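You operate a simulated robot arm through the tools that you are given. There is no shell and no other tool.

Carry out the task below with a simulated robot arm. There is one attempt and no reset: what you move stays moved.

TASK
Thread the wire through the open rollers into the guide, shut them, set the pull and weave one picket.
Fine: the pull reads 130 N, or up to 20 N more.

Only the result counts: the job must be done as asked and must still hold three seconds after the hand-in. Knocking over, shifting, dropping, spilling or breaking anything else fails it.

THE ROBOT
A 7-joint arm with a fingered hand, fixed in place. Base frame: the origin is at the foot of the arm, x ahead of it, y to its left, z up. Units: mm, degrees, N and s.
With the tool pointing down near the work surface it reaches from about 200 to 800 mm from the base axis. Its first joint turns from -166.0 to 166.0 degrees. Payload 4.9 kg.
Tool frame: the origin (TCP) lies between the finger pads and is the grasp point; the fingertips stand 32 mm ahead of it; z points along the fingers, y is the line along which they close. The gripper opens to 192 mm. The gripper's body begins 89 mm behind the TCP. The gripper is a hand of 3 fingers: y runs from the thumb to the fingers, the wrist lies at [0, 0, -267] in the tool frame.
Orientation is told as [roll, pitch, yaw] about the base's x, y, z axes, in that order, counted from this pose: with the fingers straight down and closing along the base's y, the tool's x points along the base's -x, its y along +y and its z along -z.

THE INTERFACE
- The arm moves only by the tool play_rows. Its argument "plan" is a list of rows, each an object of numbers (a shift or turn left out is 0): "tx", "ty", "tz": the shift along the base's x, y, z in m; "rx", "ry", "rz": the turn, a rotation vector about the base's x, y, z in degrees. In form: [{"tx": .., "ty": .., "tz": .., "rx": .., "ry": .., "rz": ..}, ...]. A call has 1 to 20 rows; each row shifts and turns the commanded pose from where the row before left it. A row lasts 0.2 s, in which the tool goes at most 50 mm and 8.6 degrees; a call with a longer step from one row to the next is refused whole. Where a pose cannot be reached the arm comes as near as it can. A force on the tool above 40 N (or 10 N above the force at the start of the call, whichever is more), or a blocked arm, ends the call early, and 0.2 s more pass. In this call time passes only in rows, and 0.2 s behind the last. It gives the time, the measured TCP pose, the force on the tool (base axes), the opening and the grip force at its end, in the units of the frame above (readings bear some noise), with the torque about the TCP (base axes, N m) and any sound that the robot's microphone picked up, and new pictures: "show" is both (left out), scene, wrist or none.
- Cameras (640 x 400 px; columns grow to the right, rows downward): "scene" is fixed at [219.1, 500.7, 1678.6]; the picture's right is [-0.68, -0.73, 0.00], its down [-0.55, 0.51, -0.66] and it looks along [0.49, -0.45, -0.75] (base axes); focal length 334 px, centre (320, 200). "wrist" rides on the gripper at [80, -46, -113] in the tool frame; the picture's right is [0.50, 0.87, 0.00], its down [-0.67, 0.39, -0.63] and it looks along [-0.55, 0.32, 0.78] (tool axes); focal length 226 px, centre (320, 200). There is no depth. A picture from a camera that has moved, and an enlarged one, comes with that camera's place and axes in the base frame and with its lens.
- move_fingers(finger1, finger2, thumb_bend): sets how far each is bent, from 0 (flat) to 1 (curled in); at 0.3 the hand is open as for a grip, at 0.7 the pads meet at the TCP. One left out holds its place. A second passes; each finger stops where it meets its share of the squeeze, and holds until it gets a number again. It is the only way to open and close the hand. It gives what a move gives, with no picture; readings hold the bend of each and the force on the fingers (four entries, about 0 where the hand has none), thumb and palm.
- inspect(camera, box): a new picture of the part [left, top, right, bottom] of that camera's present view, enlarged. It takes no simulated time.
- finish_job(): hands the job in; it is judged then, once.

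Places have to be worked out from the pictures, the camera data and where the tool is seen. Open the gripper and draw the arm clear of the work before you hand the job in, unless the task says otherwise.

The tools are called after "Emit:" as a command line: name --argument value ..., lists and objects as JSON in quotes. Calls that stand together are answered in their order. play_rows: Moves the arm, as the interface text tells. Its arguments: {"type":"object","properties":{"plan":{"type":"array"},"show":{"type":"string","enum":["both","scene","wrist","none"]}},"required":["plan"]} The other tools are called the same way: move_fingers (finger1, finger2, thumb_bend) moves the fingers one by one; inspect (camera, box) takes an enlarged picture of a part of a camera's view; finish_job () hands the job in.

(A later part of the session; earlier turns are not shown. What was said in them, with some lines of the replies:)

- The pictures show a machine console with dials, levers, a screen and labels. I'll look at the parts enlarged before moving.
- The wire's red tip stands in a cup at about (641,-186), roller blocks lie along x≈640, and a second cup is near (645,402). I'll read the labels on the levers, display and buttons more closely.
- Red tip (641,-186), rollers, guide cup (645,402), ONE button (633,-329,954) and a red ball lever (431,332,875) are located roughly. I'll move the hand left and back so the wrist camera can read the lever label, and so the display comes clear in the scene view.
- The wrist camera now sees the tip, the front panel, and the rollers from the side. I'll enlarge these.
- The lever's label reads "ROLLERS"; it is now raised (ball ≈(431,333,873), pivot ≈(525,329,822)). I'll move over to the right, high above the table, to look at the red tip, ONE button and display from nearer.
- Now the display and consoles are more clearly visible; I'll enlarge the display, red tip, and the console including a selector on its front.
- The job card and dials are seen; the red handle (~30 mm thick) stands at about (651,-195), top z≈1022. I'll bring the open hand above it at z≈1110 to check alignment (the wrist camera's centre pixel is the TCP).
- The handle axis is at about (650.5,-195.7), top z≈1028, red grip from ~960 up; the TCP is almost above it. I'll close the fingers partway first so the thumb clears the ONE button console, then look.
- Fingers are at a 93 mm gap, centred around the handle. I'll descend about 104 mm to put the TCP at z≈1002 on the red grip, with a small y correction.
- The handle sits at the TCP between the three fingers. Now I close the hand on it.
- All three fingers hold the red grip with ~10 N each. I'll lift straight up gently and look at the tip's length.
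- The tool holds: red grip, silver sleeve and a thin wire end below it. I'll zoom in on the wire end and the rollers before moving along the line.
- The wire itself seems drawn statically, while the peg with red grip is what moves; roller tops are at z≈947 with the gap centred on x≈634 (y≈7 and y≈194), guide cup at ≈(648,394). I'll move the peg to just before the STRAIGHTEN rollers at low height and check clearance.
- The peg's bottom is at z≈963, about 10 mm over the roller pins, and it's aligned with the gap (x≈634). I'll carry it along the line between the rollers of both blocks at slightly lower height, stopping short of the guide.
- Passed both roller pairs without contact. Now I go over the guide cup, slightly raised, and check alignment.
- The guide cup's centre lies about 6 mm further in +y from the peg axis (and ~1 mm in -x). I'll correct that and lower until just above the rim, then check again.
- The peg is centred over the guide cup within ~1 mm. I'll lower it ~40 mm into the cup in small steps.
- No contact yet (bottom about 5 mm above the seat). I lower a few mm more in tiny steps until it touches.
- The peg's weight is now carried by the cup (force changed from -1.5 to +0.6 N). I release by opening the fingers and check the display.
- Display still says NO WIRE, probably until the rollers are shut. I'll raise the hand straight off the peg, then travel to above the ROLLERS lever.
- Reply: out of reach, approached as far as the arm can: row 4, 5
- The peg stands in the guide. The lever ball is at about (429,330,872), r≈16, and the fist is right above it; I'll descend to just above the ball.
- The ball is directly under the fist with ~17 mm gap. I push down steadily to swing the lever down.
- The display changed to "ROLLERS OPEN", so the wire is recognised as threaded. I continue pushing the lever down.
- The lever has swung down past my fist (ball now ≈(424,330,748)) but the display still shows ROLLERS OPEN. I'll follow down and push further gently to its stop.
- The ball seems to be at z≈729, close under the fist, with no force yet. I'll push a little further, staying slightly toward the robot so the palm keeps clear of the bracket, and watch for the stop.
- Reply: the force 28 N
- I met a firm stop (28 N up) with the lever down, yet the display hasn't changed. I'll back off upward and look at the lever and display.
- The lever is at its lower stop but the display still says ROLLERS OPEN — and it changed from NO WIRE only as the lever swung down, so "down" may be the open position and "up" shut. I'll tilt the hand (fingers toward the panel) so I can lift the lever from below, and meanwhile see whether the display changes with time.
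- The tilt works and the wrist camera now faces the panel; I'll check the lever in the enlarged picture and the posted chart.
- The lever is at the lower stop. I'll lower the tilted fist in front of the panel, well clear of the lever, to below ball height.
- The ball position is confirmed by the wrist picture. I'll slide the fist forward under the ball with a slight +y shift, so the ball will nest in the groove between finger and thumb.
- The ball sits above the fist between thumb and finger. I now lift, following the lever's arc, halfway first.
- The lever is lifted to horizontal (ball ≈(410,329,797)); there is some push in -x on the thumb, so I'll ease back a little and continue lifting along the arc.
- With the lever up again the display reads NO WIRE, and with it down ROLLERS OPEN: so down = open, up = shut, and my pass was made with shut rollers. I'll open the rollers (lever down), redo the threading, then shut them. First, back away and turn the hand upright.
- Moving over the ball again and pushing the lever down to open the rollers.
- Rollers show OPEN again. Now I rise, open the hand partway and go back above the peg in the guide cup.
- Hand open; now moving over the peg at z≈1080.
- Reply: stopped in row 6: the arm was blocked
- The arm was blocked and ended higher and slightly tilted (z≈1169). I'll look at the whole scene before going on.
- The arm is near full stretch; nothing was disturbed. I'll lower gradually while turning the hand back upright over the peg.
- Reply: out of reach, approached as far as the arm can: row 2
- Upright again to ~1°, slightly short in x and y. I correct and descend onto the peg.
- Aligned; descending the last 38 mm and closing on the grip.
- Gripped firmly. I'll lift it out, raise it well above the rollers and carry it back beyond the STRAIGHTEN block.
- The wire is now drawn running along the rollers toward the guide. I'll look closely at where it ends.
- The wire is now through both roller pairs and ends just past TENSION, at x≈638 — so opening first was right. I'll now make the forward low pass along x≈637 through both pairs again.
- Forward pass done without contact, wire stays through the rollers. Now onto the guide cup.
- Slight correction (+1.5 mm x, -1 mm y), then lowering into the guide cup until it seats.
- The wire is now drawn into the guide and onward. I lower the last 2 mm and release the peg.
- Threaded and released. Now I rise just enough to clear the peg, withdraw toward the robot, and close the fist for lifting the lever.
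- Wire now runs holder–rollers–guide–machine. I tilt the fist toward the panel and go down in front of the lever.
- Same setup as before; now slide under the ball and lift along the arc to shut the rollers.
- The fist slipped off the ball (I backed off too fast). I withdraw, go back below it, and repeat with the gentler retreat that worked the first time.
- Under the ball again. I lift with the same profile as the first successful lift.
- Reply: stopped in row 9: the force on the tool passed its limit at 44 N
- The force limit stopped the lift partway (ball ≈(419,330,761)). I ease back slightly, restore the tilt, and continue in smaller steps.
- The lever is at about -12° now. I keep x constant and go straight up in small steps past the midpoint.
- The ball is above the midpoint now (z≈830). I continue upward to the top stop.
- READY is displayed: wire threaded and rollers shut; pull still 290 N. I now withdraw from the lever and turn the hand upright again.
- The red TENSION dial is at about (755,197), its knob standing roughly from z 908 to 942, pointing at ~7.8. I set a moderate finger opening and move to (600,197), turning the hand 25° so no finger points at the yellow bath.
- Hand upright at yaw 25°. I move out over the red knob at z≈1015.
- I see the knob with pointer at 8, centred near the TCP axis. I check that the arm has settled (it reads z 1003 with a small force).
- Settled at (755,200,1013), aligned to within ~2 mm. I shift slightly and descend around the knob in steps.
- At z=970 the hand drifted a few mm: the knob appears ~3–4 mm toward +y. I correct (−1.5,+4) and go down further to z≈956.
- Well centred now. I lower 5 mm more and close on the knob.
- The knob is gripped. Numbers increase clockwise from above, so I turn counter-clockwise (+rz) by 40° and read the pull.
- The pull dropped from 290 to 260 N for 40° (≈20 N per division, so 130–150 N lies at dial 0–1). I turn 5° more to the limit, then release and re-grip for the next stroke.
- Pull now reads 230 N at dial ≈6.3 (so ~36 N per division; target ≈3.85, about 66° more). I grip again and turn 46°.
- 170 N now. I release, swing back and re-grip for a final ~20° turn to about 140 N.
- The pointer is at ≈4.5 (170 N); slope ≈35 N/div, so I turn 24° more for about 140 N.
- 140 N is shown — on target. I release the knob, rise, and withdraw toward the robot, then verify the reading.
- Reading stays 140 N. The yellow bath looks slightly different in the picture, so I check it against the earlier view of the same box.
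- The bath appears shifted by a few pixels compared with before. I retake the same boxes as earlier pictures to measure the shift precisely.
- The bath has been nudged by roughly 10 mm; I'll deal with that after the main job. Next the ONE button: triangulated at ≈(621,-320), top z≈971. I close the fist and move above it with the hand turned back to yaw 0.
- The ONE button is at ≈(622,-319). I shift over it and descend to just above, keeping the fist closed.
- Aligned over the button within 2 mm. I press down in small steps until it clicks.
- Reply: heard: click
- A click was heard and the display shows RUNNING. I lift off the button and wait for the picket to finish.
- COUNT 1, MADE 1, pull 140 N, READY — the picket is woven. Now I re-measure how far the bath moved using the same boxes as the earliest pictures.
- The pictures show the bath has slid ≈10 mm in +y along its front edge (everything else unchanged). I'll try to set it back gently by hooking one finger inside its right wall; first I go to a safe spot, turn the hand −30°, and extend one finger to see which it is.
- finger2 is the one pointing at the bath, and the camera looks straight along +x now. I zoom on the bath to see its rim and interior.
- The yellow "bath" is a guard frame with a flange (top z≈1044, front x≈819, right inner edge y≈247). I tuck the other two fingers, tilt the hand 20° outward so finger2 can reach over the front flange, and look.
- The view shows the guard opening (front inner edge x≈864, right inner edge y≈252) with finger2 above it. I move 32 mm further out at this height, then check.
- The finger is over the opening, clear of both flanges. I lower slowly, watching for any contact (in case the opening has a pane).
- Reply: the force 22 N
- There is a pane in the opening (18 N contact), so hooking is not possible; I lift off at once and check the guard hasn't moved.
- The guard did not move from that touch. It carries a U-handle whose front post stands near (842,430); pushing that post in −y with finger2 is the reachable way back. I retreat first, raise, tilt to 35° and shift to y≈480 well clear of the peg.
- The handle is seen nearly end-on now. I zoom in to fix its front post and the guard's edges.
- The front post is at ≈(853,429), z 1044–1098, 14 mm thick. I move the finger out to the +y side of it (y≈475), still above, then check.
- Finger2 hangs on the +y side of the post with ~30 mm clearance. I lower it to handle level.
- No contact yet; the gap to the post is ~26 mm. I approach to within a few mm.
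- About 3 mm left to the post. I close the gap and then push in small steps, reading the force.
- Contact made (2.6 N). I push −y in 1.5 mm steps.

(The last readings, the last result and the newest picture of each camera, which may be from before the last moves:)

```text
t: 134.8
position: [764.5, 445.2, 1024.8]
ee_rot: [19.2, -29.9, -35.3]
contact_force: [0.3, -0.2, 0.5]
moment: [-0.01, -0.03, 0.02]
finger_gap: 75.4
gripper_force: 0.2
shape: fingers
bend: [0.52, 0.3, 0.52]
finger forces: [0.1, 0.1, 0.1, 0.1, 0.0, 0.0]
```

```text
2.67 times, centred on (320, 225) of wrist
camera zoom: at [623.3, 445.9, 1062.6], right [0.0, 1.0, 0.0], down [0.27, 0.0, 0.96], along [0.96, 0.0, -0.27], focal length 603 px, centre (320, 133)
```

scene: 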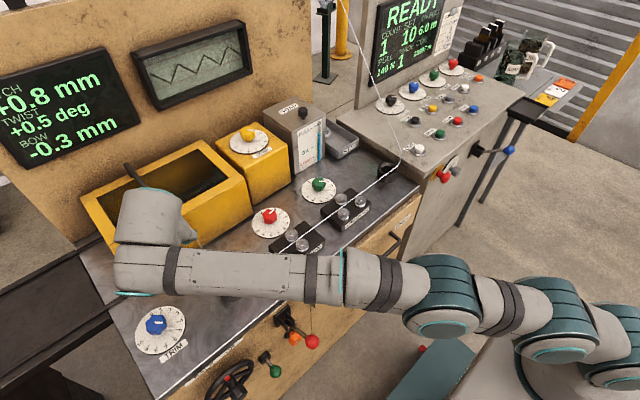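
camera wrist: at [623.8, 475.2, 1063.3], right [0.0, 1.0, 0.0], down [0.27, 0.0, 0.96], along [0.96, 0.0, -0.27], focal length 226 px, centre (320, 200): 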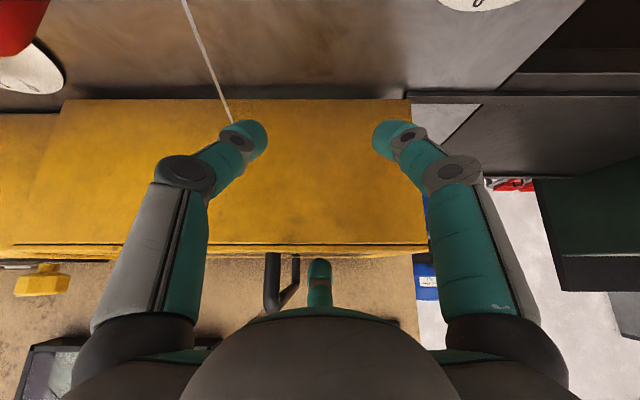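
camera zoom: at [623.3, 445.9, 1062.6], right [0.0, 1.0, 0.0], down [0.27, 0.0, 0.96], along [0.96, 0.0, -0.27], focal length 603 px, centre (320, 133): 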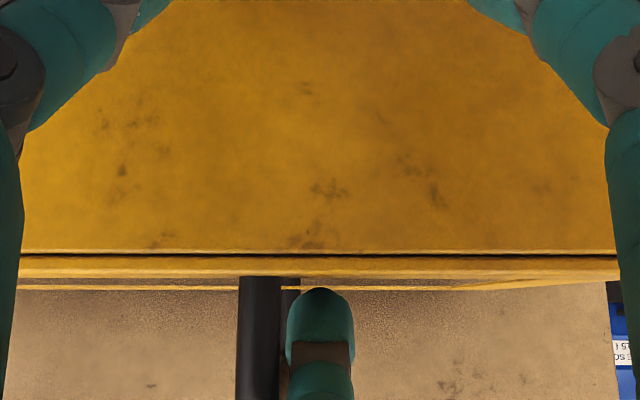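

The force vanished and the guard slid about 8 mm in −y by itself. I back the finger off and compare the guard with the earliest pictures.

Emit:
play_rows --plan '[{"ty": 0.006}, {"ty": 0.012}, {"ty": 0.012}, {"tz": 0.015}, {"tz": 0.02}, {"tz": 0.02}, {"tx": -0.03, "tz": 0.01}, {"tx": -0.035, "tz": 0.01}, {"tx": -0.035, "tz": 0.01}, {"tx": -0.03}]' --show "scene"

Emit:
inspect --camera "scene" --box '[230, 180, 390, 280]'

Emit:
inspect --camera "scene" --box '[0, 0, 320, 200]'

Emit:
inspect --camera "scene" --box '[200, 130, 360, 250]'

```text
t: 137.0
position: [632.6, 476.3, 1113.4]
ee_rot: [19.4, -30.0, -35.4]
contact_force: [0.4, -0.2, -0.1]
moment: [0.02, -0.01, 0.01]
finger_gap: 75.5
gripper_force: 0.0
shape: fingers
bend: [0.52, 0.3, 0.52]
finger forces: [0.1, 0.0, 0.0, 0.0, 0.1, 0.0]
```

scene: 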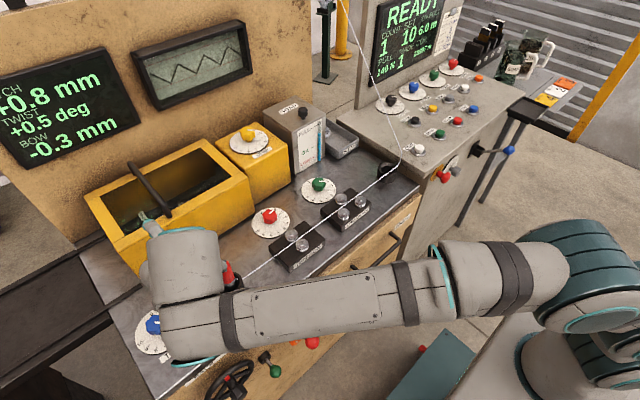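

```text
4.00 times, centred on (310, 230) of scene
camera zoom: at [219.1, 500.7, 1678.6], right [-0.68, -0.73, 0.0], down [-0.55, 0.51, -0.66], along [0.49, -0.45, -0.75], focal length 1336 px, centre (360, 80)
```

zoom: 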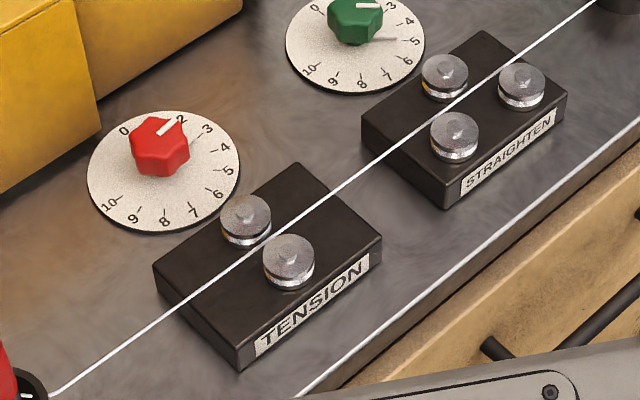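

```text
2.00 times, centred on (160, 100) of scene
camera zoom: at [219.1, 500.7, 1678.6], right [-0.68, -0.73, 0.0], down [-0.55, 0.51, -0.66], along [0.49, -0.45, -0.75], focal length 668 px, centre (640, 400)
```

zoom: 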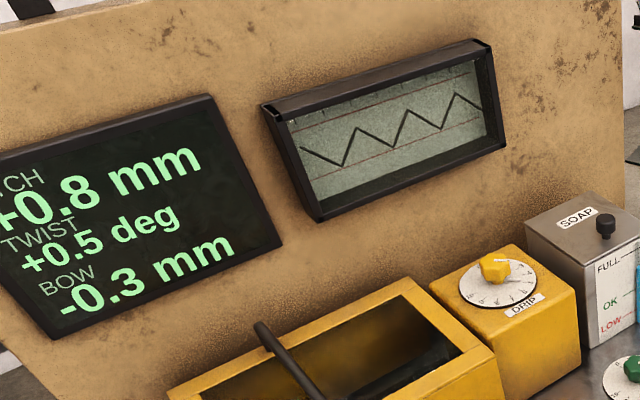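

```text
3.33 times, centred on (280, 190) of scene
camera zoom: at [219.1, 500.7, 1678.6], right [-0.68, -0.73, 0.0], down [-0.55, 0.51, -0.66], along [0.49, -0.45, -0.75], focal length 1113 px, centre (453, 233)
```

zoom: 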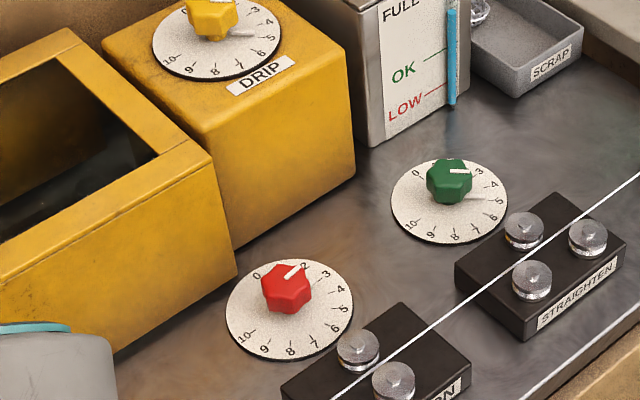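

The guard is back exactly as in the first pictures (edges and handle coincide). I now withdraw, turn the hand upright and raise it clear of the work.

Emit:
play_rows --plan '[{"tx": -0.03, "tz": 0.01}, {"tx": -0.04, "tz": 0.01}, {"tx": -0.04, "tz": 0.015, "ry": 6}, {"tx": -0.03, "ty": -0.02, "tz": 0.02, "ry": 7}, {"ty": -0.03, "tz": 0.025, "ry": 7}, {"ty": -0.04, "tz": 0.025, "ry": 7}, {"ty": -0.04, "tz": 0.025, "ry": 7.5}, {"ty": -0.04, "tz": 0.025, "rz": 6}, {"ty": -0.045, "tz": 0.02, "rz": 8}, {"ty": -0.045, "tz": 0.015, "rz": 8}, {"ty": -0.045, "rz": 8}, {"ty": -0.045}, {"ty": -0.045}, {"ty": -0.04}]' --show "scene"

Emit:
move_fingers --finger1 0.3 --finger2 0.3 --thumb_bend 0.3

Emit:
inspect --camera "scene" --box '[365, 0, 475, 90]'

Emit:
inspect --camera "scene" --box '[0, 0, 640, 400]'

Emit:
inspect --camera "scene" --box '[180, 160, 400, 310]'

```text
t: 140.0
position: [492.7, 40.7, 1301.0]
ee_rot: [0.3, -0.6, 0.0]
contact_force: [0.3, -0.6, 0.2]
moment: [-0.01, 0.02, 0.01]
finger_gap: 75.4
gripper_force: 0.1
shape: fingers
bend: [0.52, 0.3, 0.52]
finger forces: [0.0, 0.0, 0.1, 0.1, 0.0, 0.1]
```

scene: 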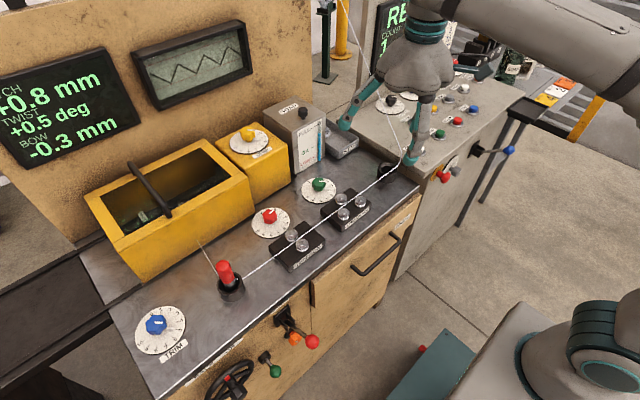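

```text
t: 141.0
position: [493.0, 39.7, 1300.7]
ee_rot: [0.2, -0.6, 0.1]
contact_force: [0.5, 0.4, 0.4]
moment: [0.03, -0.01, 0.01]
finger_gap: 167.7
gripper_force: 0.2
shape: fingers
bend: [0.3, 0.3, 0.3]
finger forces: [0.1, 0.0, 0.0, 0.0, 0.1, 0.0]
```

```text
4.44 times, centred on (420, 45) of scene
camera zoom: at [219.1, 500.7, 1678.6], right [-0.68, -0.73, 0.0], down [-0.55, 0.51, -0.66], along [0.49, -0.45, -0.75], focal length 1484 px, centre (-124, 889)
```

zoom: 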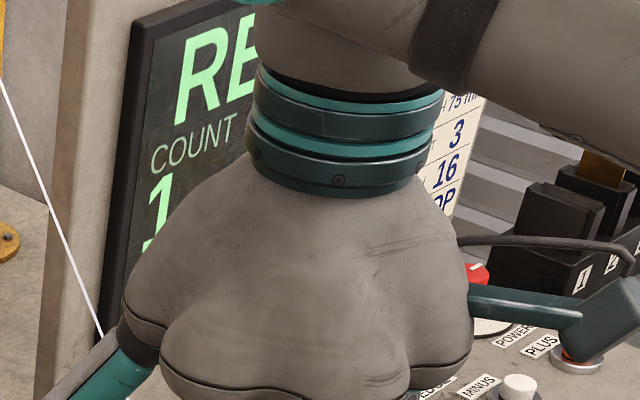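

```text
1.00 times, centred on (320, 200) of scene (not enlarged: the box is as wide or as high as the picture)
camera zoom: at [219.1, 500.7, 1678.6], right [-0.68, -0.73, 0.0], down [-0.55, 0.51, -0.66], along [0.49, -0.45, -0.75], focal length 334 px, centre (320, 200)
```

zoom: 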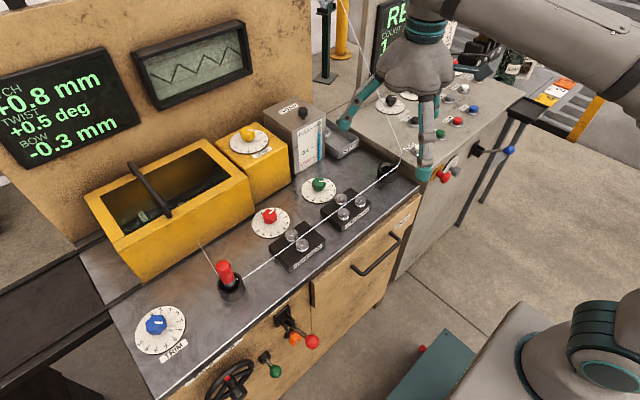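

```text
2.67 times, centred on (290, 235) of scene
camera zoom: at [219.1, 500.7, 1678.6], right [-0.68, -0.73, 0.0], down [-0.55, 0.51, -0.66], along [0.49, -0.45, -0.75], focal length 891 px, centre (400, 107)
```

zoom: 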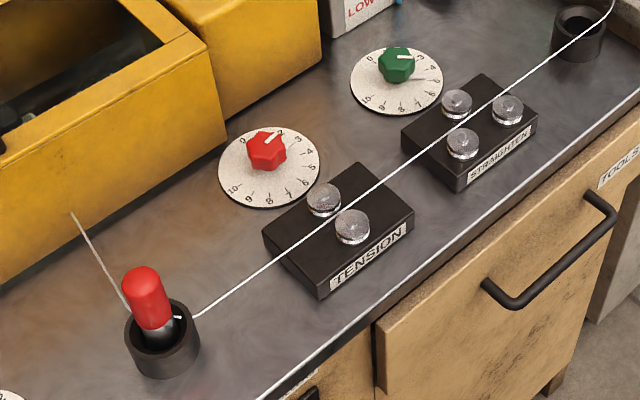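

Everything looks as it should. I move the arm a little lower toward its base so the display is uncovered for a last check.

Emit:
play_rows --plan '[{"tx": -0.03, "ty": -0.03, "tz": -0.02}, {"tx": -0.03, "ty": -0.035, "tz": -0.02}, {"tx": -0.03, "ty": -0.035, "tz": -0.02}, {"tx": -0.03, "ty": -0.035, "tz": -0.02}, {"tx": -0.02, "ty": -0.035, "tz": -0.02}, {"ty": -0.035, "tz": -0.02}, {"ty": -0.03, "tz": -0.02}]' --show "scene"

Emit:
inspect --camera "scene" --box '[365, 0, 475, 90]'

```text
refused: row 2 steps farther than a row can; nothing moved
```

```text
4.44 times, centred on (420, 45) of scene
camera zoom: at [219.1, 500.7, 1678.6], right [-0.68, -0.73, 0.0], down [-0.55, 0.51, -0.66], along [0.49, -0.45, -0.75], focal length 1484 px, centre (-124, 889)
```

zoom: 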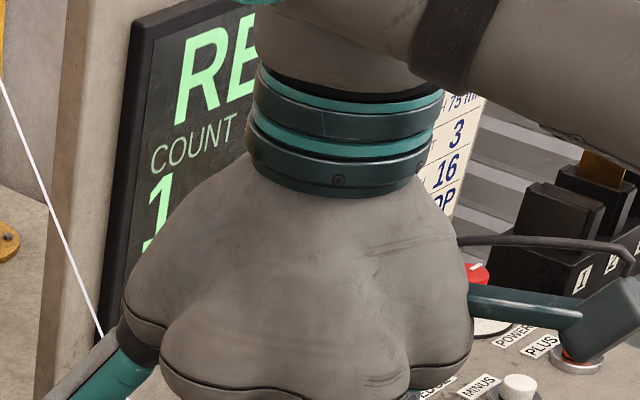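

The step was slightly too long, so nothing moved; the display is still covered by the hand. I repeat with shorter steps.

Emit:
play_rows --plan '[{"tx": -0.025, "ty": -0.03, "tz": -0.015}, {"tx": -0.025, "ty": -0.03, "tz": -0.015}, {"tx": -0.025, "ty": -0.03, "tz": -0.015}, {"tx": -0.025, "ty": -0.03, "tz": -0.015}, {"tx": -0.02, "ty": -0.03, "tz": -0.015}, {"ty": -0.03, "tz": -0.015}, {"ty": -0.03, "tz": -0.015}]' --show "scene"

Emit:
inspect --camera "scene" --box '[365, 0, 475, 90]'

```text
t: 142.6
position: [370.7, -168.3, 1195.0]
ee_rot: [0.1, -0.7, 0.0]
contact_force: [0.6, 0.8, -0.5]
moment: [0.01, -0.02, 0.01]
finger_gap: 167.6
gripper_force: 0.0
shape: fingers
bend: [0.3, 0.3, 0.3]
finger forces: [0.0, 0.0, 0.0, 0.0, 0.1, 0.0]
```

scene: 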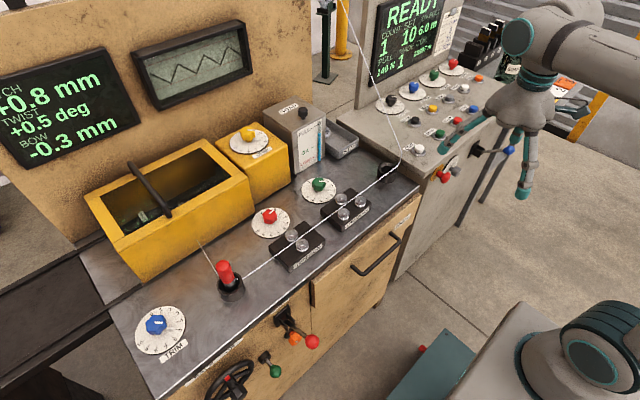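

```text
4.44 times, centred on (420, 45) of scene
camera zoom: at [219.1, 500.7, 1678.6], right [-0.68, -0.73, 0.0], down [-0.55, 0.51, -0.66], along [0.49, -0.45, -0.75], focal length 1484 px, centre (-124, 889)
```

zoom: 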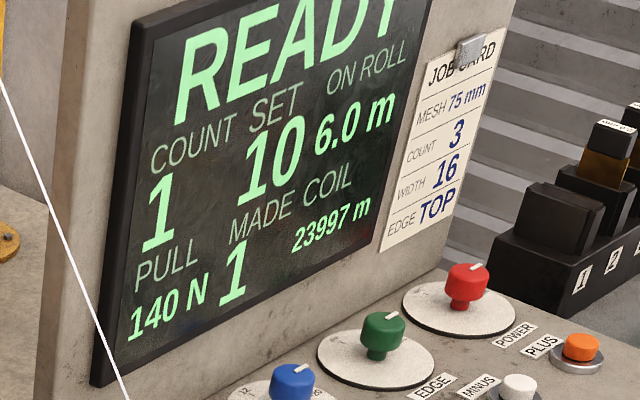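

The display shows READY, COUNT 1, MADE 1, PULL 140 N. The wire runs through the shut rollers into the guide, the guard is back in place, and the hand is open and clear, so I hand the job in.

Emit:
finish_job

```text
The job is handed in.
```

I handed the job in with the wire threaded through the rollers into the guide, the rollers shut, and one picket woven. At hand-in the display read READY, COUNT 1, MADE 1 and PULL 140 N, which is inside the 130–150 N range.

- **Threading:** My first pass was made with the rollers still shut and did not register. I opened them with the ROLLERS lever, threaded again and shut them, and the display went to READY.
- **Yellow guard:** While I turned the tension dial, the hand pushed the guard about 9 mm out of place. I nudged it back by its handle, and in the scene pictures its edges and handle lined up with the start. I also pressed one finger on its window at about 18 N, with no visible shift. I could only check this by eye, so a small remaining offset is possible.

I saw nothing else knocked over, dropped or moved. The hand was open and clear of the work at hand-in.
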